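You operate a simulated robot arm through the tools that you are given. There is no shell and no other tool. Be economical: measure what you need, move in short steps, check, and stop when the job is done.

You are at the controls of a simulated two-armed robot. One attempt, no reset.

JOB
Take the yellow sponge and put it on the top of the parts bench. Put the white tub labelled "95" from the issue table on the top tray of the trolley and the white tub marked "72" on the back of the sink table. Fetch the blue strap and set it on the issue table. Put one of the hose clamps from the fittings shelf in the steel tray. Take the steel coupling and put it on top of the blue box. Put one of the brass couplings from the fittings shelf on the issue table. The order is free. Set down upright: white tub, steel coupling, brass coupling.
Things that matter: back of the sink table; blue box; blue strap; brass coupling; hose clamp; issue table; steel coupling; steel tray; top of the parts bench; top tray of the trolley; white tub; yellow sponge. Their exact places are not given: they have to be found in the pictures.

It is judged by the outcome, as a careful person would: the job done as asked, and still so three seconds after it is handed in. It fails if anything else is knocked over, pushed out of place, dropped, spilled or broken.

ROBOT AND FRAMES
Two 7-joint arms with two-finger parallel grippers on one trunk, on a base that drives. Base frame: it is fixed to the floor where the robot stands at the start and does not move with it; the origin is under the middle of the robot, x ahead of it, y to its left, z up. Units: mm, rad, N and s.
The left shoulder is at the start at [70, 177, 1216], the right one opposite. With the tool pointing down near the work surface each hand reaches from about 100 to 720 mm from the robot's upright axis, wherever it stands, measured 20 degrees to its own side. Places, roughly: back of the sink table (48x19 cm) [-1460, -1020, 800]; blue box [-1500, 750, 750]; blue strap (8x9x3 cm) [800, 900, 1300]; brass coupling [500, 1250, 1250]; hose clamp (5x6x2 cm) [600, 900, 1300]; issue table [800, -500, 900]; steel coupling [500, 1250, 1250]; steel tray (40x24x9 cm) [-1800, 300, 800]; top of the parts bench [-900, -2500, 700]; top tray of the trolley [1600, -4200, 800]; white tub [750, -1000, 1000]; yellow sponge (6x10x4 cm) [800, -100, 900]. Payload 3.43 kg a hand.
The tool frame of a hand sits at the grasp point between the pads (the TCP): z along the fingers, y along the line on which they close. The tips reach 30 mm beyond it. Largest opening 94 mm; finger width 28, thickness 10; the body of the gripper, 50 by 96 mm, starts 55 mm behind the TCP.
Orientation is told as [roll, pitch, yaw] about the base's x, y, z axes, in that order, counted from this pose: with the fingers straight down and closing along the base's y, the tool's x points along the base's -x, its y along +y and its z along -z.

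CONTROLS
- The arms move only by the tool step_arm. It takes "left_steps", "right_steps" or both (then of equal length, played together; a hand with none holds still); each is a list of rows, each a list of 7 numbers: the finger opening in mm, from 0 to 94, then the shift along the tool's x, y, z in mm, then the turn, a rotation vector about the tool's x, y, z in rad. In form: [[grip, x, y, z, rx, ry, rz], ...]. A call has 1 to 10 rows; each row shifts and turns the commanded pose from where the row before left it, along the tool's axes as they then stand. A row lasts 0.2 s, in which the tool goes at most 50 mm and 0.15 rad; a call with a longer step from one row to the next is refused whole, and so is a gripper value outside its range. A pose out of reach is approached as far as the arm can. The call stops where the force on the tool passes 40 N (or 10 N more than at its start, if that is more) or the arm is blocked; 0.2 s more then pass. Each finger travels about 153 mm/s and halts on what it meets, pressing with about 39 N; the grip force reading is that of the motor and also rises with nothing between the fingers. The clock runs only during rows and for 0.2 s after the last one: add rows that do not move to give the fingers time. The reply holds the time, the measured pose of the TCP, the force on the tool along the base axes, the opening and the grip force, in the units named above and with some noise, with the torque about the TCP (base axes, N m) and any sound that the robot's microphone picked up.
- Cameras (640 x 400 px; columns grow to the right, rows downward): "scene" is now at [140, 20.1, 1542.4]; the picture's right is [0.22, -0.97, 0.00], its down [-0.48, -0.11, -0.87] and it looks along [0.85, 0.20, -0.49] (base axes); focal length 214 px, centre (320, 200). "left" rides on the left gripper at [76, -14, -103] in its tool frame; the picture's right is [0.18, 0.98, 0.00], its down [-0.75, 0.14, -0.64] and it looks along [-0.63, 0.12, 0.77] (tool axes); focal length 243 px, centre (320, 200). "right" rides on the right gripper at [76, 14, -103] in its tool frame; the picture's right is [-0.18, 0.98, 0.00], its down [-0.75, -0.14, -0.64] and it looks along [-0.63, -0.12, 0.77] (tool axes); focal length 243 px, centre (320, 200).
- camera(camera): a new picture of that camera. The clock stands still meanwhile.
- lift_body(by): slides the trunk up (or, below 0, down) by that many mm; the arms and the scene camera ride with it, the base frame stays. It gives what a move gives, with no picture.
- base_move(legs): drives the robot by 1 to 6 legs, each [ahead, turn to the left] in mm and rad, along the robot's own axes; the way and the turn of a leg run together, so that a leg with both is an arc; at most 1500 mm and 3.142 rad a leg. The arms and the cameras ride along, it lands a little off, and it stops where it bumps. It gives what a move gives.
- turn_head(pan, tilt): turns the head with the scene camera to pan (to the left, within 1.501 rad either way) and tilt (down, from -0.506 to 1.204), counted from straight ahead of the robot. It gives what a move gives.
- probe_pixels(camera, pixels): for up to 12 pixels [column, row] of the newest picture of that camera ("zoom" is the newest enlarged one), the place [x, y, z] in the base frame of the surface seen there, good to about 2 mm. The clock stands still meanwhile.
- close_up(camera, box): a new picture of the part [left, top, right, bottom] of that camera's present view, enlarged. The clock stands still meanwhile.
- job_done(): hands the job in; it is judged then, once.

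Keep the steps short. Do not move on a guess: measure, check each grasp and each placing, and mend mistakes. In all there are 138 turns and 180 pictures (those below and enlarged ones count). Leave the grippers open and the arms clear of the work at the hand-in unless told otherwise, and finish with a single line.

The tools are called as name(argument=value, ...) on one line, values as JSON. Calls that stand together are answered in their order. step_arm: Moves the arms, as the interface text tells. Its arguments: {"type":"object","properties":{"left_steps":{"type":"array","items":{"type":"array","items":{"type":"number"}}},"right_steps":{"type":"array","items":{"type":"array","items":{"type":"number"}}}},"required":[]} The other tools are called the same way: lift_body (by) slides the trunk up or down; base_move (legs) drives the base; turn_head (pan, tilt) turns the head that bears the scene camera; camera (camera) takes a picture; probe_pixels (camera, pixels) gives the place of the surface under pixels of a picture; close_up (camera, box) takes an enlarged picture of a part of a camera's view; job_done () hands the job in.

At the start:

```text
time: 0.0
left_ee_pos: [443.8, 214.1, 1470.9]
left_orientation: [-0.001, -0.002, -0.001]
left_force: [-0.3, -0.2, 0.1]
left_ft_torque: [0.02, 0.01, -0.02]
left_width: 93.7
left_finger_force: 0.1
right_ee_pos: [444.3, -172.5, 1470.6]
right_orientation: [-0.001, -0.003, -0.001]
right_force: [0.2, -0.1, 0.0]
right_ft_torque: [0.02, 0.0, 0.0]
right_width: 94.1
right_finger_force: 0.1
trunk travel left (down, up): [-796.0, 44.0]
robot x, y, heading: [1.8, -0.5, -0.003]
head pan, tilt: [0.227, 0.515]
```

scene: 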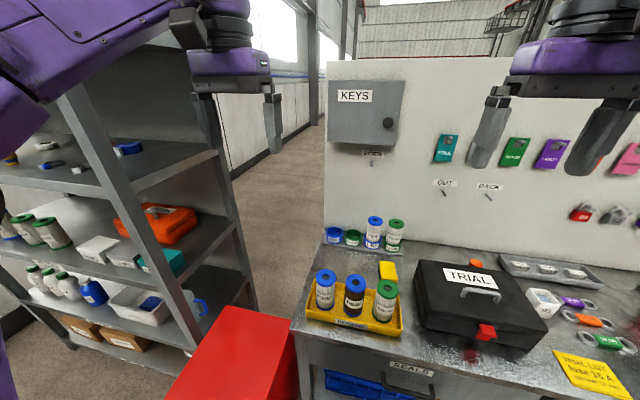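
right: 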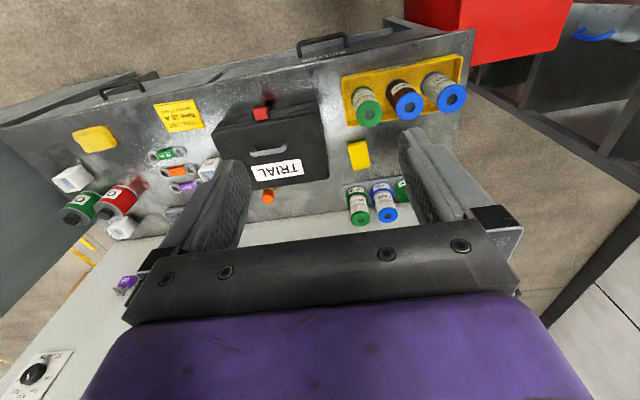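
left: 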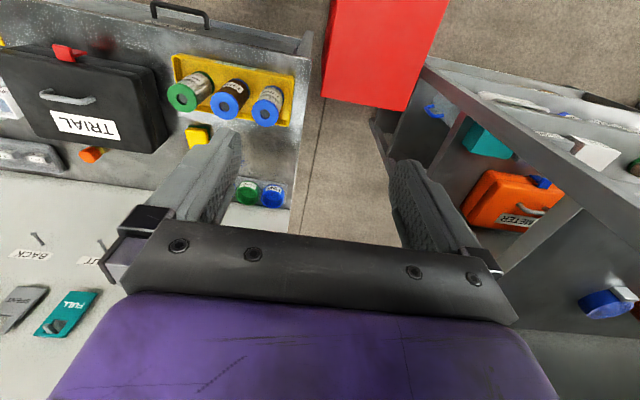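

I see the issue table ahead and the fittings shelf to the left. I'll turn the head to look at the shelf first.

turn_head(pan=1.1, tilt=0.3)

camera(camera="scene")

turn_head(pan=-0.6, tilt=0.6)

camera(camera="scene")

```text
time: 1.2
left_ee_pos: [444.7, 214.0, 1471.2]
left_orientation: [-0.001, -0.001, 0.001]
left_force: [-0.8, 0.1, -0.3]
left_ft_torque: [0.02, 0.01, 0.01]
left_width: 94.0
left_finger_force: 0.2
right_ee_pos: [443.4, -172.8, 1471.0]
right_orientation: [0.001, -0.002, 0.0]
right_force: [-0.4, -0.2, 0.5]
right_ft_torque: [0.0, 0.01, 0.02]
right_width: 94.0
right_finger_force: 0.0
trunk travel left (down, up): [-796.0, 44.0]
robot x, y, heading: [-1.0, -0.3, 0.001]
head pan, tilt: [1.1, 0.3]
```

```text
176 pictures are left
```

scene: 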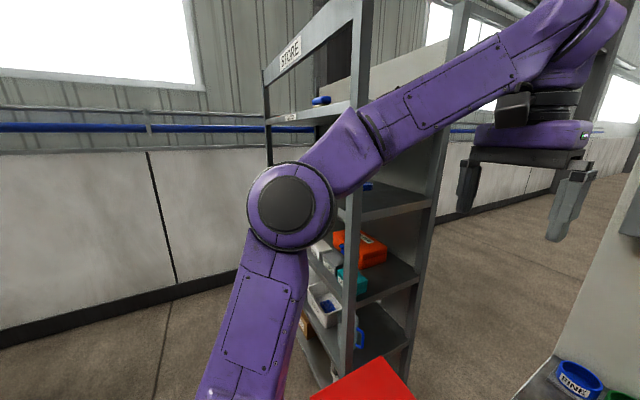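

```text
time: 2.9
left_ee_pos: [444.2, 213.5, 1471.2]
left_orientation: [-0.002, -0.001, 0.001]
left_force: [0.3, -0.3, 0.8]
left_ft_torque: [-0.01, 0.01, -0.03]
left_width: 94.1
left_finger_force: 0.0
right_ee_pos: [443.4, -172.6, 1470.6]
right_orientation: [-0.001, -0.001, -0.001]
right_force: [0.1, -0.3, -0.2]
right_ft_torque: [0.01, 0.01, 0.02]
right_width: 93.9
right_finger_force: 0.0
trunk travel left (down, up): [-796.0, 44.0]
robot x, y, heading: [0.7, -0.8, 0.003]
head pan, tilt: [-0.6, 0.6]
```

```text
175 pictures are left
```

scene: 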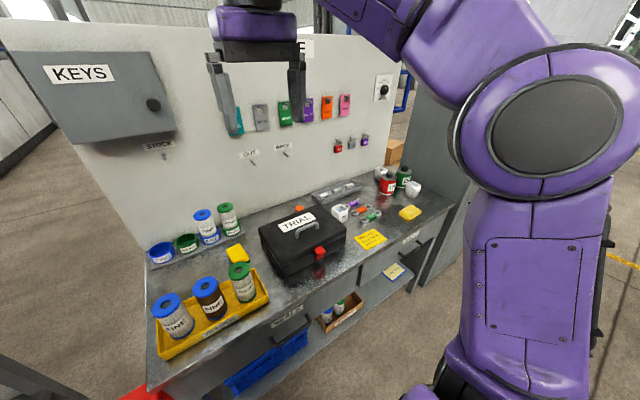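

Two yellow candidates at (238,255) and (410,212). Zoom and probe the issue table.

close_up(camera="scene", box=[140, 160, 460, 360])

probe_pixels(camera="scene", pixels=[[238, 255], [410, 212], [388, 184], [403, 177], [413, 188], [340, 212], [390, 272], [381, 172], [260, 300], [420, 225], [200, 255], [150, 385]])

```text
2.00 times, centred on (300, 260) of scene
```

zoom: 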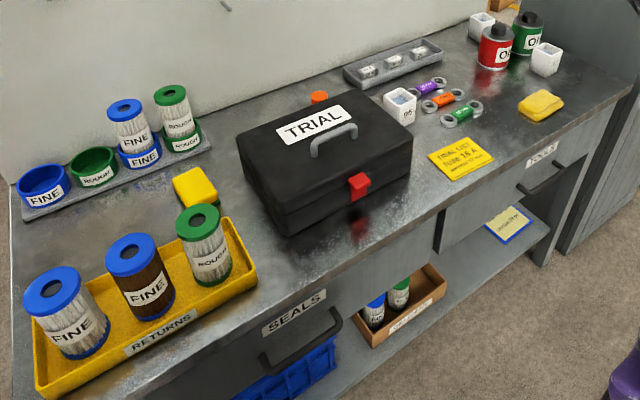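

```text
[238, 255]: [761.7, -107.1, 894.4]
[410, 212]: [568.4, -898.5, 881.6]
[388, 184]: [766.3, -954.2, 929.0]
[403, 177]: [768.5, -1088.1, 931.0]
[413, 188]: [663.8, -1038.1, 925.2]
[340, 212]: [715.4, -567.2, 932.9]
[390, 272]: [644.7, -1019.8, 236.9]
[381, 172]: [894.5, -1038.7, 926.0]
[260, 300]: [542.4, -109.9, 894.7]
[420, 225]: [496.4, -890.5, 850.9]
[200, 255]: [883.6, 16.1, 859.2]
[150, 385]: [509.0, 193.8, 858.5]
```

close_up(camera="scene", box=[320, 160, 440, 235])

turn_head(pan=0.75, tilt=0.75)

camera(camera="scene")

```text
5.33 times, centred on (380, 198) of scene
```

zoom: 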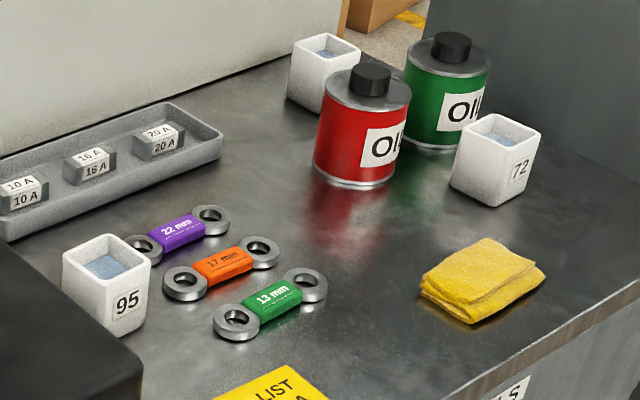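

```text
time: 4.4
left_ee_pos: [443.2, 213.2, 1471.6]
left_orientation: [-0.001, 0.0, 0.001]
left_force: [-0.8, 0.8, 0.5]
left_ft_torque: [-0.02, 0.02, -0.01]
left_width: 93.7
left_finger_force: 0.0
right_ee_pos: [444.4, -173.5, 1471.4]
right_orientation: [0.001, -0.002, 0.0]
right_force: [0.0, 1.2, 0.1]
right_ft_torque: [0.0, -0.01, 0.02]
right_width: 94.3
right_finger_force: 0.1
trunk travel left (down, up): [-796.0, 44.0]
robot x, y, heading: [-1.5, 3.5, -0.004]
head pan, tilt: [0.75, 0.75]
```

```text
172 pictures are left
```

scene: 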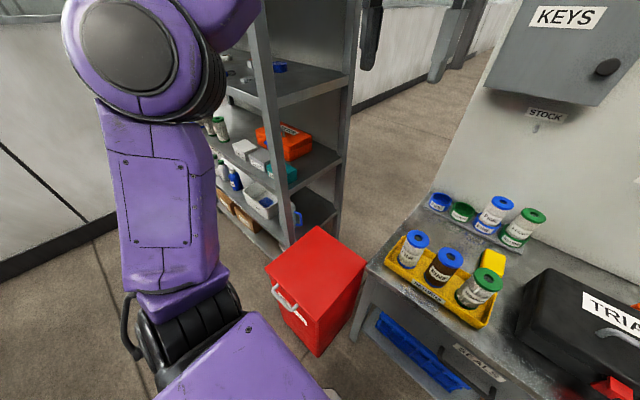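

probe_pixels(camera="scene", pixels=[[270, 120], [285, 225], [345, 100], [330, 200], [240, 75], [280, 67], [265, 195], [315, 240], [296, 260], [222, 125], [330, 330], [300, 100]])

base_move(legs=[[0, 1.0]])

turn_head(pan=-0.3, tilt=0.4)

camera(camera="scene")

```text
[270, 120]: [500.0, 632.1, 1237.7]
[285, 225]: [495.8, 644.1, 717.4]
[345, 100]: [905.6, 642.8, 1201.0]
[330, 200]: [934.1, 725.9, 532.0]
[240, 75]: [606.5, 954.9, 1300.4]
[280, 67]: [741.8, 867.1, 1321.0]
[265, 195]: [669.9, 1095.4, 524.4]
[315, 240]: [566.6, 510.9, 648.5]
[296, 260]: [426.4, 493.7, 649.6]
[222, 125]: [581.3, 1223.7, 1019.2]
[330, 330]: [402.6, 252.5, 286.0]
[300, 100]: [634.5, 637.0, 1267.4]
```

```text
time: 7.4
left_ee_pos: [57.8, 488.6, 1471.7]
left_orientation: [0.0, 0.002, 1.007]
left_force: [0.5, 0.0, 0.3]
left_ft_torque: [0.01, -0.01, -0.03]
left_width: 94.1
left_finger_force: 0.0
right_ee_pos: [384.5, 282.9, 1471.3]
right_orientation: [0.004, -0.003, 1.004]
right_force: [-1.0, -0.8, -0.1]
right_ft_torque: [0.01, -0.03, 0.01]
right_width: 93.9
right_finger_force: 0.1
trunk travel left (down, up): [-796.0, 44.0]
robot x, y, heading: [0.8, 1.4, 1.007]
head pan, tilt: [0.75, 0.75]
```

```text
time: 8.7
left_ee_pos: [56.7, 488.4, 1471.9]
left_orientation: [0.0, -0.001, 1.007]
left_force: [-0.4, 0.0, 0.1]
left_ft_torque: [0.03, -0.03, 0.02]
left_width: 94.3
left_finger_force: 0.1
right_ee_pos: [383.9, 282.9, 1470.3]
right_orientation: [0.001, 0.0, 1.005]
right_force: [-0.5, -0.6, 0.1]
right_ft_torque: [-0.03, 0.01, 0.02]
right_width: 94.1
right_finger_force: 0.0
trunk travel left (down, up): [-796.0, 44.0]
robot x, y, heading: [-0.8, 4.9, 1.008]
head pan, tilt: [-0.3, 0.4]
```

```text
171 pictures are left
```

scene: 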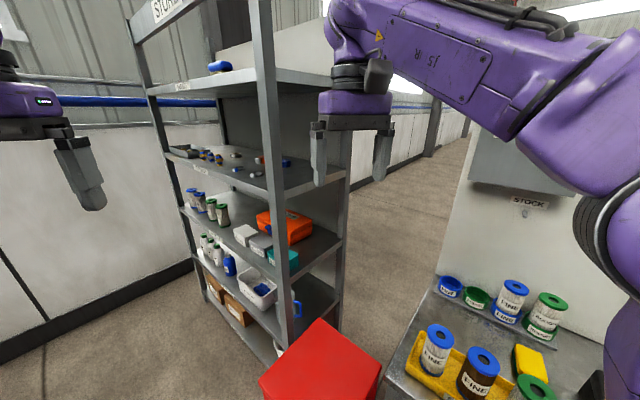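

Shelf front is at x≈500 facing −x, y from ≈640. Drive to about (-200,1050) and face +x to look at it.

base_move(legs=[[0, 0.755], [1070, 0], [0, -1.76]])

turn_head(pan=0.0, tilt=0.4)

camera(camera="scene")

```text
time: 20.4
left_ee_pos: [231.6, 1278.2, 1470.7]
left_orientation: [-0.001, -0.002, 0.025]
left_force: [0.2, -0.4, 0.8]
left_ft_torque: [-0.01, 0.02, 0.0]
left_width: 94.0
left_finger_force: 0.1
right_ee_pos: [240.8, 891.7, 1472.7]
right_orientation: [-0.001, -0.001, 0.025]
right_force: [-0.4, -0.4, -0.5]
right_ft_torque: [0.0, 0.02, -0.02]
right_width: 94.1
right_finger_force: 0.0
trunk travel left (down, up): [-796.0, 44.0]
robot x, y, heading: [-204.6, 1054.6, 0.018]
head pan, tilt: [-0.3, 0.4]
```

```text
time: 21.2
left_ee_pos: [231.0, 1277.9, 1471.8]
left_orientation: [0.001, -0.001, 0.025]
left_force: [-0.3, 0.3, -0.3]
left_ft_torque: [-0.01, 0.02, 0.0]
left_width: 94.3
left_finger_force: 0.0
right_ee_pos: [241.2, 892.6, 1471.4]
right_orientation: [0.001, -0.002, 0.023]
right_force: [0.5, -0.8, 0.3]
right_ft_torque: [-0.05, 0.01, -0.01]
right_width: 93.9
right_finger_force: 0.1
trunk travel left (down, up): [-796.0, 44.0]
robot x, y, heading: [-203.9, 1052.1, 0.021]
head pan, tilt: [0.0, 0.4]
```

```text
170 pictures are left
```

scene: 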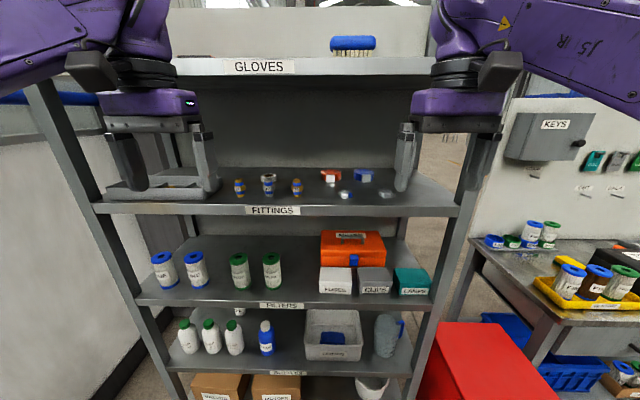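

close_up(camera="scene", box=[220, 150, 412, 220])

probe_pixels(camera="scene", pixels=[[270, 206], [270, 60], [239, 192], [268, 190], [297, 192], [345, 193], [386, 194], [363, 175], [331, 175], [300, 210], [230, 80], [160, 185]])

```text
3.33 times, centred on (316, 185) of scene
```

zoom: 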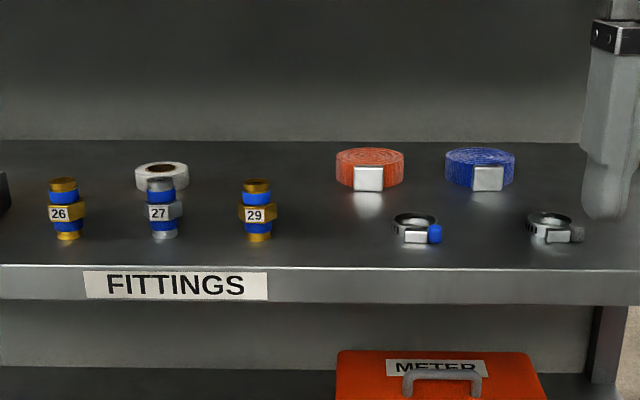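

```text
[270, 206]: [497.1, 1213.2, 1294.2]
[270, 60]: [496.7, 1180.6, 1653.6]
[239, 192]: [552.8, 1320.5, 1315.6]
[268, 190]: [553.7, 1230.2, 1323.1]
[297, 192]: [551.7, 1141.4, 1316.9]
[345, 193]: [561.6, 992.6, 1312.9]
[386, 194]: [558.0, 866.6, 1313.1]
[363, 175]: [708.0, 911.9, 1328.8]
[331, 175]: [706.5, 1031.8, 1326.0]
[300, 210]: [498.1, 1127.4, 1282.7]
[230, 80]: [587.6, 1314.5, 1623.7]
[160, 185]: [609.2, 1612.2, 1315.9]
```

The fittings are on the shelf at z≈1300: steel coupling "27", brass "26"/"29", two clamps, blue strap. I'll measure heights more finely and check the wrist camera blocks' extents.

probe_pixels(camera="scene", pixels=[[92, 72], [70, 55], [110, 90], [150, 105], [105, 125], [195, 120], [500, 72], [520, 90]])

probe_pixels(camera="zoom", pixels=[[160, 183], [163, 235], [145, 212], [181, 212], [395, 228], [438, 233], [415, 218], [449, 168], [514, 168], [480, 152], [300, 250], [257, 183]])

```text
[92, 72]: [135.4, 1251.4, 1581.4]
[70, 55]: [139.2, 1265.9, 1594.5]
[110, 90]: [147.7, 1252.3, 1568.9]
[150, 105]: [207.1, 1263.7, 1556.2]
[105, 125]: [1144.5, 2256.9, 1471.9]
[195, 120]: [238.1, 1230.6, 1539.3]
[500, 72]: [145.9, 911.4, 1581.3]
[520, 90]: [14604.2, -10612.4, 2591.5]
```

```text
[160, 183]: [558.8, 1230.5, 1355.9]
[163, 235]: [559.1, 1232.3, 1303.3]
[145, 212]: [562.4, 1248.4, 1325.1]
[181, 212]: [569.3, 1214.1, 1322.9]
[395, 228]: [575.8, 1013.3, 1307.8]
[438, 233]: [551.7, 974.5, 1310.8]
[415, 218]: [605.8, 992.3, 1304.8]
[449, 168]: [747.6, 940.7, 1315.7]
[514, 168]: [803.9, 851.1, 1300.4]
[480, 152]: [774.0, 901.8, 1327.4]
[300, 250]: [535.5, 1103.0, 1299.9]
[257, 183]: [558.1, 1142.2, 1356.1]
```

Shelf top z=1300, coupling 57 mm tall at (566,1231), clamp at ~(575,866). Tilt both hands forward by 45°, then drive 200 mm ahead.

step_arm(left_steps=[[94, 0, 0, 0, 0, -0.131, 0], [94, 0, 0, 0, 0, -0.131, 0], [94, 0, 0, 0, 0, -0.131, 0], [94, 0, 0, 0, 0, -0.131, 0], [94, 0, 0, 0, 0, -0.131, 0], [94, 0, 0, 0, 0, -0.131, 0], [94, 35, 0, 35, 0, 0, 0], [94, 0, 0, 0, 0, 0, 0]], right_steps=[[94, 0, 0, 0, 0, -0.131, 0], [94, 0, 0, 0, 0, -0.131, 0], [94, 0, 0, 0, 0, -0.131, 0], [94, 0, 0, 0, 0, -0.131, 0], [94, 0, 0, 0, 0, -0.131, 0], [94, 0, 0, 0, 0, -0.131, 0], [94, 35, 0, 35, 0, 0, 0], [94, 0, 0, 0, 0, 0, 0]])

base_move(legs=[[180, -0.02]])

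turn_head(pan=0.0, tilt=0.5)

camera(camera="scene")

camera(camera="right")

camera(camera="left")

```text
time: 23.0
left_ee_pos: [231.5, 1278.1, 1420.7]
left_orientation: [-0.001, -0.789, 0.027]
left_force: [-0.3, -0.2, 0.2]
left_ft_torque: [-0.03, 0.03, -0.01]
left_width: 94.1
left_finger_force: 0.1
right_ee_pos: [241.4, 892.3, 1422.2]
right_orientation: [0.002, -0.789, 0.024]
right_force: [-0.7, -0.9, 0.6]
right_ft_torque: [0.02, 0.0, 0.02]
right_width: 94.0
right_finger_force: 0.0
trunk travel left (down, up): [-796.0, 44.0]
robot x, y, heading: [-209.4, 1053.2, 0.022]
head pan, tilt: [0.0, 0.4]
```

```text
time: 24.5
left_ee_pos: [411.7, 1272.6, 1423.5]
left_orientation: [-0.001, -0.79, 0.007]
left_force: [0.1, -0.3, 0.3]
left_ft_torque: [0.02, -0.04, 0.0]
left_width: 94.2
left_finger_force: 0.0
right_ee_pos: [414.7, 886.6, 1422.9]
right_orientation: [0.001, -0.791, 0.005]
right_force: [-0.5, -1.5, 0.4]
right_ft_torque: [0.01, 0.01, 0.02]
right_width: 93.8
right_finger_force: 0.1
trunk travel left (down, up): [-796.0, 44.0]
robot x, y, heading: [-29.9, 1057.2, 0.004]
head pan, tilt: [0.0, 0.4]
```

```text
time: 25.2
left_ee_pos: [414.0, 1271.9, 1421.9]
left_orientation: [-0.002, -0.788, 0.006]
left_force: [0.4, -0.4, 1.5]
left_ft_torque: [-0.02, -0.01, -0.01]
left_width: 94.0
left_finger_force: 0.0
right_ee_pos: [416.5, 886.0, 1422.4]
right_orientation: [0.001, -0.79, 0.005]
right_force: [0.0, -0.2, 0.1]
right_ft_torque: [-0.01, -0.01, -0.01]
right_width: 93.9
right_finger_force: 0.0
trunk travel left (down, up): [-796.0, 44.0]
robot x, y, heading: [-24.6, 1057.5, 0.005]
head pan, tilt: [0.0, 0.499]
```

```text
168 pictures are left
```

scene: 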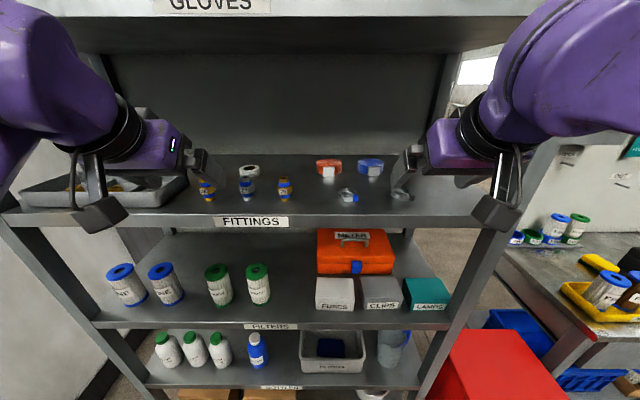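

```text
167 pictures are left
```

right: 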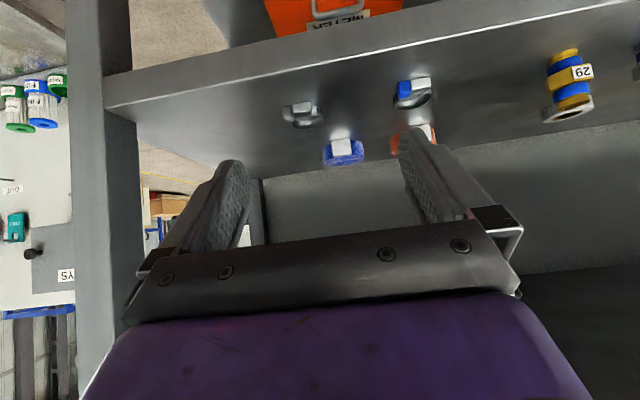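

```text
166 pictures are left
```

left: 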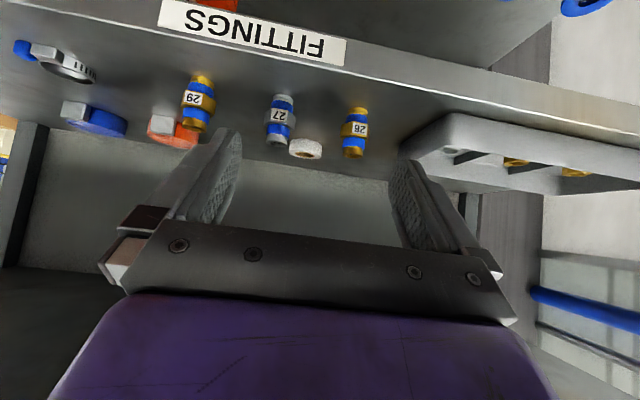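

Measure the coupling 27 at left image (280,118) and the grey clamp at right image (303,115).

close_up(camera="right", box=[260, 80, 380, 155])

probe_pixels(camera="left", pixels=[[283, 98], [277, 139], [265, 118], [293, 118], [356, 110], [354, 150], [198, 78], [197, 127], [305, 148]])

probe_pixels(camera="right", pixels=[[285, 113], [319, 118], [303, 104], [303, 124], [298, 112], [312, 108], [326, 150], [361, 150], [342, 145], [342, 160]])

```text
5.33 times, centred on (320, 118) of right
```

zoom: 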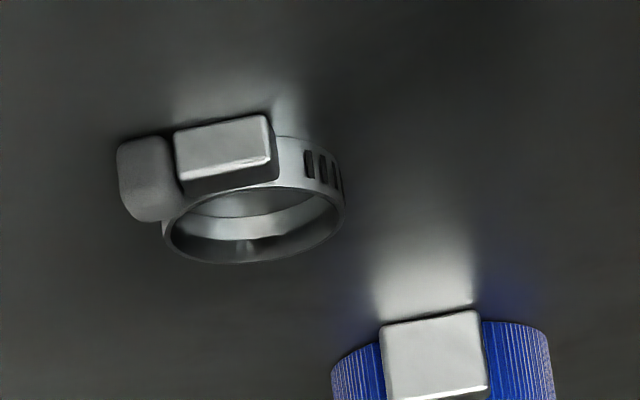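

```text
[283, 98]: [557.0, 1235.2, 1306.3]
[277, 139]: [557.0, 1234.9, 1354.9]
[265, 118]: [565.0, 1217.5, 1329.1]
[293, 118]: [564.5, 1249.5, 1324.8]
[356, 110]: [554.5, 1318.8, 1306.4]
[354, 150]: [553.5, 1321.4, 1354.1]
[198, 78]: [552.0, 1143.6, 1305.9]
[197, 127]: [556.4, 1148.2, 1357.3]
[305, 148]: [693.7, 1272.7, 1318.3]
```

```text
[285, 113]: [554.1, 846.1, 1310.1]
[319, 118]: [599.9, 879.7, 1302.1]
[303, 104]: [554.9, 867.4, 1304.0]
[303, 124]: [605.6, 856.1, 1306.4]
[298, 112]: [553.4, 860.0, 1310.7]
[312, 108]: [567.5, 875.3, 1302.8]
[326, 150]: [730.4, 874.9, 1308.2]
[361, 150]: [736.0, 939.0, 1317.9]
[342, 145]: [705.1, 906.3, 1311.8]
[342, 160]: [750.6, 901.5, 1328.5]
```

Approach both, stopping ~40 mm short along the tool axis.

step_arm(left_steps=[[70, -24, -19.5, 0, 0, 0, 0], [70, -23.3, -19.4, 0, 0, 0, 0], [70, 0, 0, 43, 0, 0, 0], [70, 0, 0, 43, 0, 0, 0], [70, 0, 0, 43, 0, 0, 0], [70, 0, 0, 0, 0, 0, 0]], right_steps=[[80, -22, -11, 0, 0, 0, 0], [80, -22.5, -10.8, 0, 0, 0, 0], [80, 0, 0, 43, 0, 0, 0], [80, 0, 0, 43, 0, 0, 0], [80, 0, 0, 43, 0, 0, 0], [80, 0, 0, 0, 0, 0, 0]])

camera(camera="left")

camera(camera="right")

```text
time: 26.6
left_ee_pos: [537.8, 1236.9, 1362.6]
left_orientation: [-0.002, -0.789, 0.009]
left_force: [-0.7, -0.6, -0.4]
left_ft_torque: [0.01, 0.0, 0.0]
left_width: 69.8
left_finger_force: 0.1
right_ee_pos: [539.2, 865.5, 1363.4]
right_orientation: [0.0, -0.791, 0.005]
right_force: [-0.6, -0.4, 0.0]
right_ft_torque: [0.0, 0.01, 0.0]
right_width: 80.1
right_finger_force: 0.1
trunk travel left (down, up): [-796.0, 44.0]
robot x, y, heading: [-29.3, 1054.1, 0.006]
head pan, tilt: [0.0, 0.499]
```

```text
164 pictures are left
```

left: 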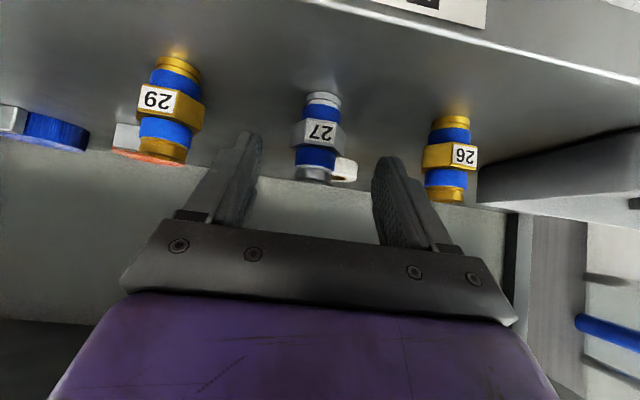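

```text
163 pictures are left
```

right: 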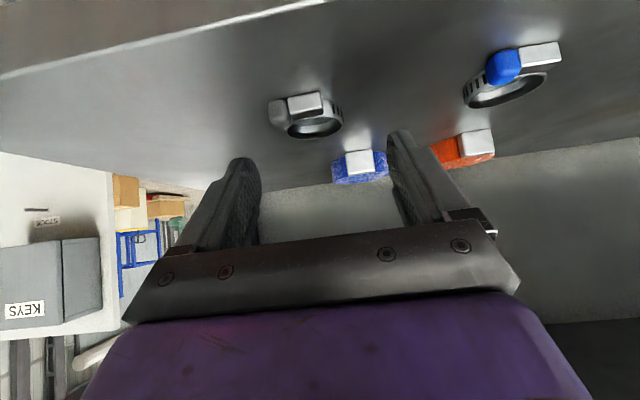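

step_arm(left_steps=[[70, -1, -1.5, 20, 0, 0, 0], [70, 0, -1, 18.8, 0, 0, 0], [70, 0, 0, 0, 0, 0, 0], [10, 0, 0, 0, 0, 0, 0], [10, 0, 0, 0, 0, 0, 0], [10, 0, 0, 0, 0, 0, 0]], right_steps=[[80, 0, 0, 20, 0, 0, 0], [80, 0, 0, 20, 0, 0, 0], [80, 0, 0, 0, 0, 0, 0], [20, 0, 0, 0, 0, 0, 0], [20, 0, 0, 0, 0, 0, 0], [20, 0, 0, 0, 0, 0, 0]])

camera(camera="right")

camera(camera="left")

```text
time: 28.0
left_ee_pos: [566.3, 1232.2, 1336.7]
left_orientation: [-0.001, -0.788, 0.006]
left_force: [0.2, -1.1, 0.6]
left_ft_torque: [-0.03, -0.03, 0.0]
left_width: 35.9
left_finger_force: 39.0
right_ee_pos: [568.4, 867.1, 1334.7]
right_orientation: [0.001, -0.791, 0.006]
right_force: [1.0, -0.7, 3.7]
right_ft_torque: [-0.04, 0.01, 0.03]
right_width: 40.3
right_finger_force: 38.7
trunk travel left (down, up): [-796.0, 44.0]
robot x, y, heading: [-29.6, 1058.9, 0.01]
head pan, tilt: [0.0, 0.499]
```

```text
162 pictures are left
```

right: 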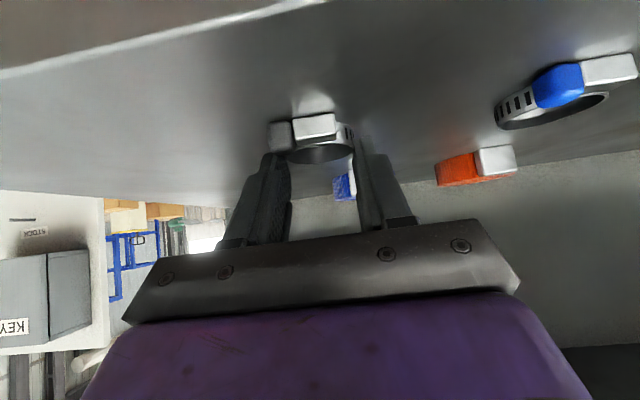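

```text
161 pictures are left
```

left: 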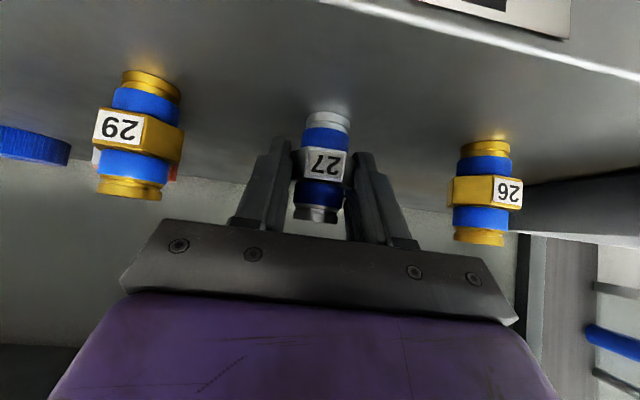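

Both gripped. Lift 30 mm, then withdraw 200 mm.

step_arm(left_steps=[[10, -14, 0, -14, 0, 0, 0], [10, -14, 0, -14, 0, 0, 0], [10, 35, 0, -35, 0, 0, 0], [10, 35, 0, -35, 0, 0, 0], [10, 35, 0, -35, 0, 0, 0], [10, 35, 0, -35, 0, 0, 0], [10, 0, 0, 0, 0, 0, 0]], right_steps=[[20, -14, 0, -14, 0, 0, 0], [20, -14, 0, -14, 0, 0, 0], [20, 35, 0, -35, 0, 0, 0], [20, 35, 0, -35, 0, 0, 0], [20, 35, 0, -35, 0, 0, 0], [20, 35, 0, -35, 0, 0, 0], [20, 0, 0, 0, 0, 0, 0]])

base_move(legs=[[-450, 0], [0, 1.5], [0, 1.5]])

turn_head(pan=0.0, tilt=0.5)

camera(camera="scene")

camera(camera="right")

camera(camera="left")

```text
time: 29.6
left_ee_pos: [372.2, 1234.9, 1375.6]
left_orientation: [0.001, -0.786, 0.002]
left_force: [-0.2, 0.0, -1.2]
left_ft_torque: [0.01, 0.04, -0.01]
left_width: 36.0
left_finger_force: 39.0
left hand out of reach, approached as far as the arm can: row 6
right_ee_pos: [370.8, 863.5, 1372.9]
right_orientation: [0.0, -0.787, 0.007]
right_force: [0.4, 1.3, -0.2]
right_ft_torque: [-0.02, 0.02, 0.01]
right_width: 19.9
right_finger_force: 0.1
trunk travel left (down, up): [-796.0, 44.0]
robot x, y, heading: [-29.3, 1054.9, 0.012]
head pan, tilt: [0.0, 0.499]
```

```text
time: 39.6
left_ee_pos: [-906.9, 946.2, 1376.3]
left_orientation: [0.003, -0.789, 2.977]
left_force: [0.2, -0.8, -1.2]
left_ft_torque: [0.0, 0.0, 0.04]
left_width: 35.6
left_finger_force: 39.0
right_ee_pos: [-843.1, 1311.6, 1372.5]
right_orientation: [0.002, -0.79, 2.98]
right_force: [0.2, -0.3, 0.4]
right_ft_torque: [-0.01, -0.02, 0.01]
right_width: 20.1
right_finger_force: 0.2
trunk travel left (down, up): [-796.0, 44.0]
robot x, y, heading: [-482.7, 1054.8, 2.982]
head pan, tilt: [0.0, 0.499]
```

```text
time: 40.2
left_ee_pos: [-906.9, 947.5, 1375.6]
left_orientation: [0.001, -0.788, 2.978]
left_force: [0.0, 1.0, -1.2]
left_ft_torque: [0.02, -0.01, 0.0]
left_width: 35.8
left_finger_force: 38.8
right_ee_pos: [-844.6, 1311.2, 1372.9]
right_orientation: [0.001, -0.79, 2.982]
right_force: [0.1, -0.3, 1.2]
right_ft_torque: [0.0, 0.02, -0.02]
right_width: 19.9
right_finger_force: 0.0
trunk travel left (down, up): [-796.0, 44.0]
robot x, y, heading: [-483.4, 1058.3, 2.976]
head pan, tilt: [0.0, 0.499]
```

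```text
160 pictures are left
```

scene: 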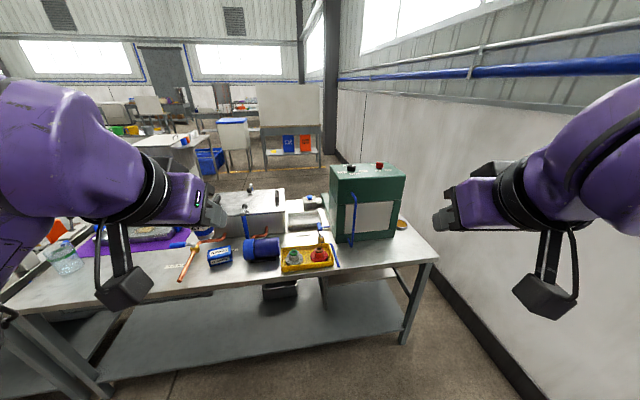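

```text
159 pictures are left
```

right: 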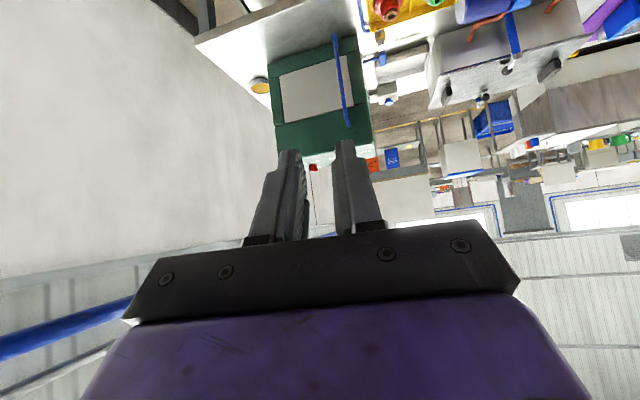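

```text
158 pictures are left
```

left: 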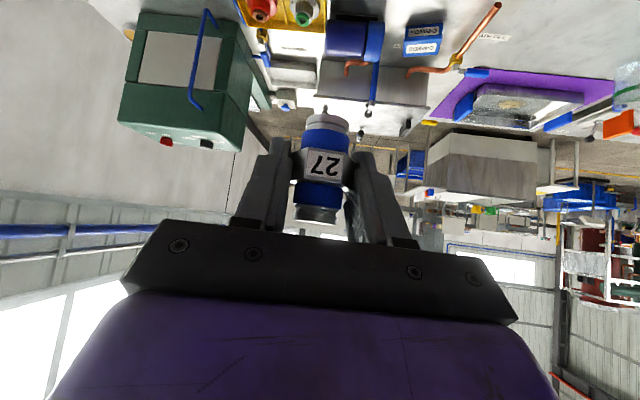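

The coupling holds, but the right hand is empty: the clamp slipped out (I'll check the shelf later). First place the coupling; zoom on the bench.

close_up(camera="scene", box=[0, 170, 360, 395])

probe_pixels(camera="scene", pixels=[[220, 256], [220, 248], [150, 235], [262, 248], [300, 285], [100, 310], [250, 285], [270, 200]])

```text
1.78 times, centred on (180, 282) of scene
```

zoom: 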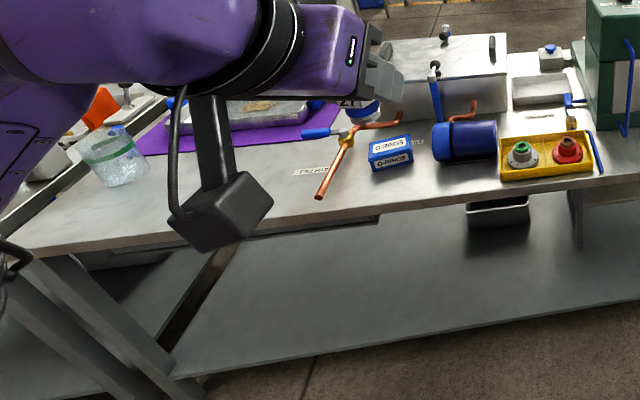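

```text
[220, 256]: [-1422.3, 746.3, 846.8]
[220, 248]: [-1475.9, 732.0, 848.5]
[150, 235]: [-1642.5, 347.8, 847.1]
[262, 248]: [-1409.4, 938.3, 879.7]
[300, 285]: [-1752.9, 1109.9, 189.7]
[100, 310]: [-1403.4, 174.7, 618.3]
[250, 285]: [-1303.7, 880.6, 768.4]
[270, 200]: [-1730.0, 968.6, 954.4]
```

Blue "O-RINGS" box is at about (-1450,740), top ≈848. Drive to (-860,920) facing −x.

base_move(legs=[[0, 0.5], [405, 0], [0, -0.335]])

turn_head(pan=0.25, tilt=0.75)

camera(camera="scene")

```text
time: 45.2
left_ee_pos: [-1273.2, 747.0, 1376.6]
left_orientation: [0.002, -0.789, 3.133]
left_force: [0.3, -0.6, -0.8]
left_ft_torque: [0.02, -0.03, 0.01]
left_width: 35.6
left_finger_force: 39.4
right_ee_pos: [-1266.8, 1118.9, 1373.3]
right_orientation: [0.0, -0.788, 3.137]
right_force: [0.1, 0.3, -0.1]
right_ft_torque: [0.0, 0.02, -0.04]
right_width: 19.7
right_finger_force: 0.1
trunk travel left (down, up): [-796.0, 44.0]
robot x, y, heading: [-870.9, 923.4, 3.138]
head pan, tilt: [0.0, 0.499]
```

```text
time: 46.0
left_ee_pos: [-1274.2, 749.1, 1376.3]
left_orientation: [0.001, -0.787, 3.132]
left_force: [0.0, -0.2, -0.4]
left_ft_torque: [0.03, -0.02, 0.03]
left_width: 36.0
left_finger_force: 38.9
right_ee_pos: [-1267.1, 1119.5, 1372.7]
right_orientation: [0.002, -0.789, 3.134]
right_force: [0.6, 0.3, -0.4]
right_ft_torque: [0.04, 0.0, 0.03]
right_width: 20.2
right_finger_force: 0.0
trunk travel left (down, up): [-796.0, 44.0]
robot x, y, heading: [-871.0, 922.8, 3.137]
head pan, tilt: [0.25, 0.75]
```

```text
156 pictures are left
```

scene: 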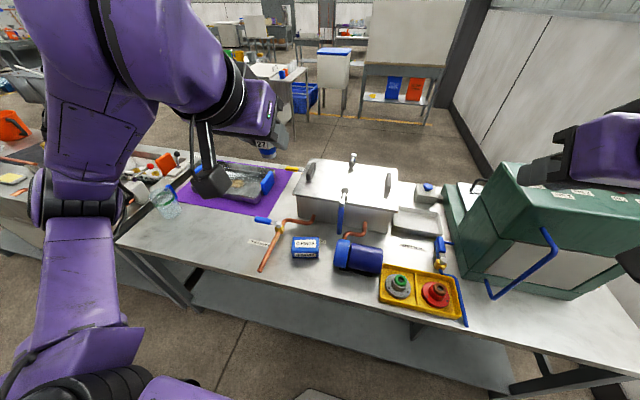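

close_up(camera="scene", box=[160, 140, 480, 340])

probe_pixels(camera="scene", pixels=[[306, 242], [294, 238], [318, 238], [292, 247], [317, 247], [305, 252], [305, 265], [365, 258], [235, 185], [275, 265], [340, 190], [420, 222]])

```text
2.00 times, centred on (320, 240) of scene
```

zoom: 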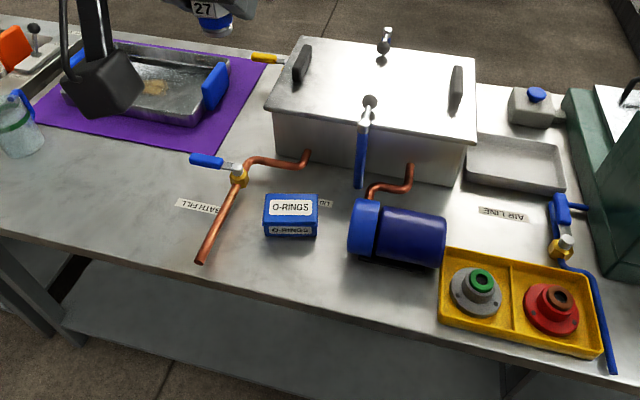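

```text
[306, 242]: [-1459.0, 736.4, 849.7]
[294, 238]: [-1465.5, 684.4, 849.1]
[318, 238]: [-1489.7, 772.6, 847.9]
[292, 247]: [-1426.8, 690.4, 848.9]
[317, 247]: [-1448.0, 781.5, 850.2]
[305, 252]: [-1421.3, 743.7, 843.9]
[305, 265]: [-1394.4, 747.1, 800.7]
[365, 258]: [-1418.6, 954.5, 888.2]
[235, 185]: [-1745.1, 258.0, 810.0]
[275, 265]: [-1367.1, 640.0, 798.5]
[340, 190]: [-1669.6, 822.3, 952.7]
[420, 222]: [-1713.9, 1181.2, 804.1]
```

Blue box top is z≈849, centre (-1458,735). Bring the left hand to 43 mm above the placing height.

step_arm(left_steps=[[10, 18.4, 1.6, 44.6, 0, 0, 0], [10, 18.4, 1.6, 44.6, 0, 0, 0], [10, 18.4, 1.6, 44.6, 0, 0, 0], [10, 18.4, 1.6, 44.6, 0, 0, 0], [10, 18.4, 1.6, 44.6, 0, 0, 0], [10, 18.4, 1.6, 44.6, 0, 0, 0], [10, 18.4, 1.6, 44.6, 0, 0, 0], [10, 18.4, 1.6, 44.6, 0, 0, 0], [10, 18.4, 1.6, 44.6, 0, 0, 0], [10, 18.4, 1.6, 44.6, 0, 0, 0]])

camera(camera="left")

camera(camera="scene")

```text
time: 48.2
left_ee_pos: [-1427.6, 823.2, 1014.2]
left_orientation: [0.109, -0.775, 2.992]
left_force: [0.7, 0.3, -0.9]
left_ft_torque: [0.01, -0.04, -0.01]
left_width: 35.9
left_finger_force: 39.3
left hand out of reach, approached as far as the arm can: row 4, 5, 6, 7, 8, 9, 10
right_ee_pos: [-1267.1, 1120.5, 1372.7]
right_orientation: [0.004, -0.79, 3.136]
right_force: [-0.2, 0.3, -0.1]
right_ft_torque: [-0.01, 0.0, 0.04]
right_width: 20.5
right_finger_force: 0.1
trunk travel left (down, up): [-796.0, 44.0]
robot x, y, heading: [-871.0, 922.9, 3.132]
head pan, tilt: [0.25, 0.75]
```

```text
154 pictures are left
```

left: 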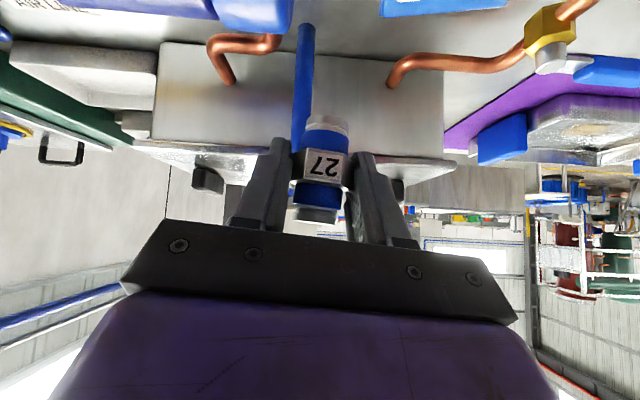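

```text
153 pictures are left
```

scene: 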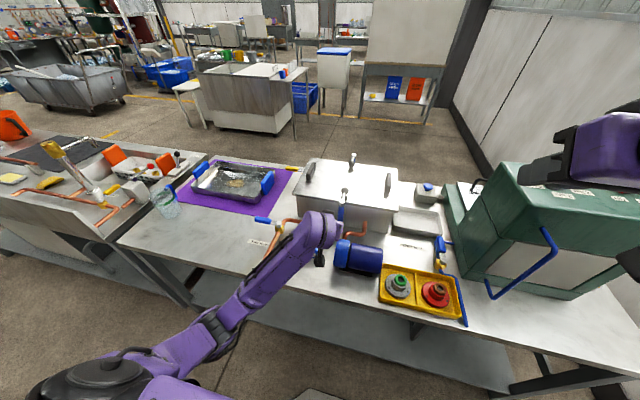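

The tilted pose isn't reachable that low; the trunk must come down. Undo the left motion and raise the right hand.

step_arm(left_steps=[[10, -18.4, -1.6, -44.6, 0, 0, 0], [10, -18.4, -1.6, -44.6, 0, 0, 0], [10, -18.4, -1.6, -44.6, 0, 0, 0], [10, -18.4, -1.6, -44.6, 0, 0, 0], [10, -18.4, -1.6, -44.6, 0, 0, 0], [10, -18.4, -1.6, -44.6, 0, 0, 0], [10, -18.4, -1.6, -44.6, 0, 0, 0], [10, 0, 0, 0, 0, 0, 0]], right_steps=[[20, -30, 0, -30, 0, 0, 0], [20, -30, 0, -30, 0, 0, 0], [20, -30, 0, -30, 0, 0, 0], [20, -30, 0, -30, 0, 0, 0], [20, 0, 0, 0, 0, 0, 0], [20, 0, 0, 0, 0, 0, 0], [20, 0, 0, 0, 0, 0, 0], [20, 0, 0, 0, 0, 0, 0]])

```text
time: 50.0
left_ee_pos: [-1313.7, 832.8, 1327.8]
left_orientation: [0.088, -0.782, 3.003]
left_force: [-0.2, 0.2, -1.2]
left_ft_torque: [0.0, -0.02, 0.0]
left_width: 35.9
left_finger_force: 39.2
left hand out of reach, approached as far as the arm can: row 6, 7
right_ee_pos: [-1268.8, 1119.2, 1543.1]
right_orientation: [0.002, -0.787, 3.136]
right_force: [1.1, -0.1, -0.2]
right_ft_torque: [0.0, -0.01, 0.0]
right_width: 20.0
right_finger_force: 0.0
trunk travel left (down, up): [-796.0, 44.0]
robot x, y, heading: [-871.8, 920.8, 3.139]
head pan, tilt: [0.25, 0.75]
```

Lower the trunk by 390.

lift_body(by=-390)

camera(camera="left")

camera(camera="scene")

```text
time: 53.7
left_ee_pos: [-1313.3, 833.4, 938.2]
left_orientation: [0.087, -0.785, 3.004]
left_force: [-0.8, -0.2, 0.0]
left_ft_torque: [-0.02, 0.01, 0.01]
left_width: 36.2
left_finger_force: 39.2
right_ee_pos: [-1267.9, 1119.7, 1152.7]
right_orientation: [0.002, -0.79, 3.137]
right_force: [1.3, 0.8, 0.0]
right_ft_torque: [0.0, -0.04, 0.04]
right_width: 19.9
right_finger_force: 0.1
trunk travel left (down, up): [-406.0, 434.0]
robot x, y, heading: [-872.0, 921.9, 3.135]
head pan, tilt: [0.25, 0.75]
```

```text
152 pictures are left
```

left: 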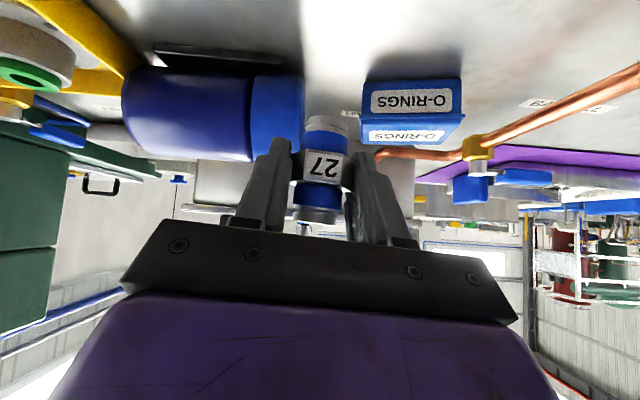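

```text
151 pictures are left
```

scene: 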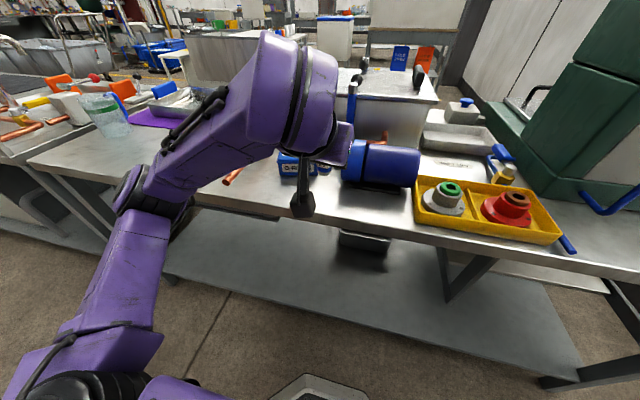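

Correct the small twist (−0.093 about tool z), shift 98 mm left, then 145 mm forward.

step_arm(left_steps=[[10, 0, 0, 0, -0.006, 0, -0.093], [10, 0, 49, 0, 0, 0, 0], [10, 0, 49, 0, 0, 0, 0], [10, -34.3, 0, 34, 0, 0, 0], [10, -34.3, 0, 34, 0, 0, 0], [10, -34.3, 0, 34, 0, 0, 0], [10, 0, 0, 0, 0, 0, 0]])

camera(camera="left")

```text
time: 55.3
left_ee_pos: [-1479.6, 727.8, 944.2]
left_orientation: [0.0, -0.79, 3.137]
left_force: [0.3, -0.7, -1.9]
left_ft_torque: [0.01, 0.01, 0.02]
left_width: 36.1
left_finger_force: 39.0
left hand out of reach, approached as far as the arm can: row 1
right_ee_pos: [-1267.6, 1120.5, 1153.2]
right_orientation: [0.001, -0.787, 3.136]
right_force: [0.6, -0.1, -0.4]
right_ft_torque: [-0.01, 0.05, -0.01]
right_width: 20.0
right_finger_force: 0.0
trunk travel left (down, up): [-406.0, 434.0]
robot x, y, heading: [-870.9, 918.9, 3.138]
head pan, tilt: [0.25, 0.75]
```

```text
150 pictures are left
```

left: 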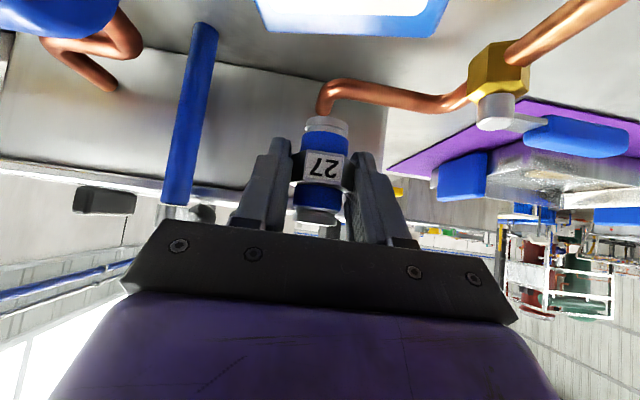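

step_arm(left_steps=[[10, 18, -2.5, 8, 0, 0, 0], [10, 18, -2.5, 8, 0, 0, 0], [10, 16, -2, 6, 0, 0, 0], [10, 0, 0, 0, 0, 0, 0], [10, 0, 0, 0, 0, 0, 0]])

camera(camera="left")

```text
time: 56.5
left_ee_pos: [-1459.3, 733.8, 890.1]
left_orientation: [0.001, -0.79, 3.135]
left_force: [0.4, 0.4, -0.3]
left_ft_torque: [0.0, -0.02, 0.03]
left_width: 36.0
left_finger_force: 38.5
right_ee_pos: [-1266.9, 1120.0, 1152.7]
right_orientation: [0.002, -0.789, 3.136]
right_force: [0.2, -0.2, 0.2]
right_ft_torque: [0.0, 0.0, -0.03]
right_width: 20.0
right_finger_force: 0.0
trunk travel left (down, up): [-406.0, 434.0]
robot x, y, heading: [-871.2, 928.0, 3.133]
head pan, tilt: [0.25, 0.75]
```

```text
149 pictures are left
```

left: 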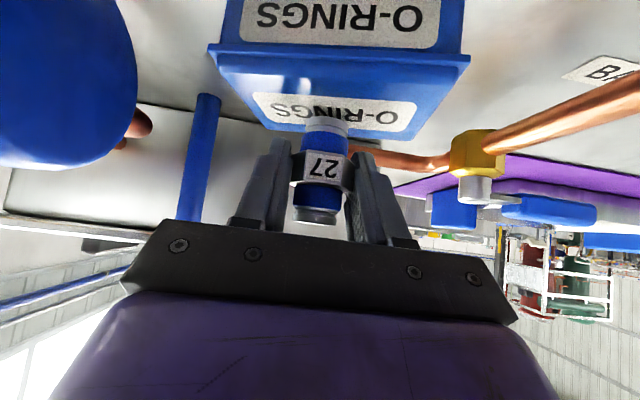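

step_arm(left_steps=[[10, 1.4, 0, 1.4, 0, 0, 0], [10, 0.7, 0, 0.7, 0, 0, 0], [10, 0, 0, 0, 0, 0, 0]])

step_arm(left_steps=[[10, 0.5, 0, 0.5, 0, 0, 0], [10, 0, 0, 0, 0, 0, 0]])

close_up(camera="left", box=[220, 80, 420, 205])

```text
time: 57.3
left_ee_pos: [-1458.9, 732.3, 887.4]
left_orientation: [0.001, -0.788, 3.135]
left_force: [-0.1, 0.0, -0.2]
left_ft_torque: [-0.03, 0.04, 0.0]
left_width: 35.6
left_finger_force: 38.9
right_ee_pos: [-1266.5, 1119.5, 1153.8]
right_orientation: [-0.001, -0.789, 3.136]
right_force: [-1.2, -0.2, -0.9]
right_ft_torque: [0.01, -0.01, 0.01]
right_width: 19.9
right_finger_force: 0.2
trunk travel left (down, up): [-406.0, 434.0]
robot x, y, heading: [-876.2, 922.0, 3.137]
head pan, tilt: [0.25, 0.75]
```

```text
time: 57.9
left_ee_pos: [-1458.6, 732.2, 886.2]
left_orientation: [0.003, -0.788, 3.133]
left_force: [-0.3, 0.7, -0.8]
left_ft_torque: [-0.01, -0.01, 0.0]
left_width: 35.8
left_finger_force: 39.3
right_ee_pos: [-1267.0, 1120.1, 1153.3]
right_orientation: [0.001, -0.789, 3.136]
right_force: [0.6, -0.4, -0.3]
right_ft_torque: [-0.02, 0.03, 0.02]
right_width: 20.2
right_finger_force: 0.1
trunk travel left (down, up): [-406.0, 434.0]
robot x, y, heading: [-874.2, 918.1, 3.137]
head pan, tilt: [0.25, 0.75]
```

```text
3.20 times, centred on (320, 142) of left
```

zoom: 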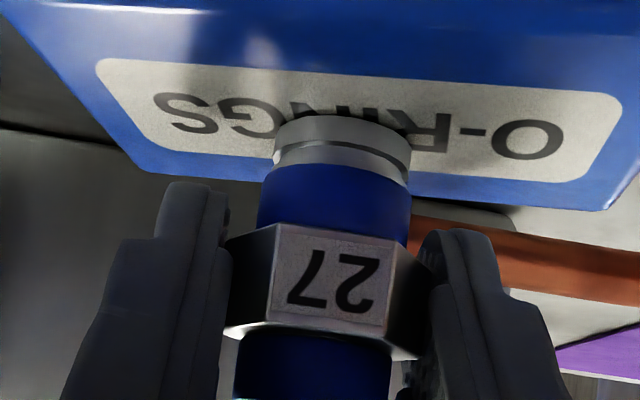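

No contact yet; lower in sub-mm steps.

step_arm(left_steps=[[10, 0.5, 0, 0.5, 0, 0, 0], [10, 0, 0, 0, 0, 0, 0]])

step_arm(left_steps=[[10, 0.6, 0, 0.6, 0, 0, 0], [10, 0, 0, 0, 0, 0, 0]])

```text
time: 58.5
left_ee_pos: [-1459.4, 733.3, 886.3]
left_orientation: [0.001, -0.789, 3.135]
left_force: [-1.2, 0.9, 1.0]
left_ft_torque: [0.06, 0.02, -0.02]
left_width: 35.9
left_finger_force: 39.2
right_ee_pos: [-1265.4, 1120.2, 1153.1]
right_orientation: [0.001, -0.789, 3.135]
right_force: [-0.1, -0.3, -0.5]
right_ft_torque: [0.02, 0.01, 0.02]
right_width: 19.8
right_finger_force: 0.0
trunk travel left (down, up): [-406.0, 434.0]
robot x, y, heading: [-868.0, 922.3, 3.135]
head pan, tilt: [0.25, 0.75]
```

```text
time: 59.1
left_ee_pos: [-1457.8, 733.2, 886.6]
left_orientation: [0.001, -0.79, 3.135]
left_force: [-2.9, -0.4, 7.9]
left_ft_torque: [0.0, 0.09, -0.02]
left_width: 35.7
left_finger_force: 38.8
right_ee_pos: [-1267.3, 1121.7, 1152.4]
right_orientation: [-0.001, -0.788, 3.133]
right_force: [0.2, 0.3, -0.4]
right_ft_torque: [0.0, 0.03, 0.04]
right_width: 19.9
right_finger_force: 0.0
trunk travel left (down, up): [-406.0, 434.0]
robot x, y, heading: [-873.1, 922.1, 3.139]
head pan, tilt: [0.25, 0.75]
```

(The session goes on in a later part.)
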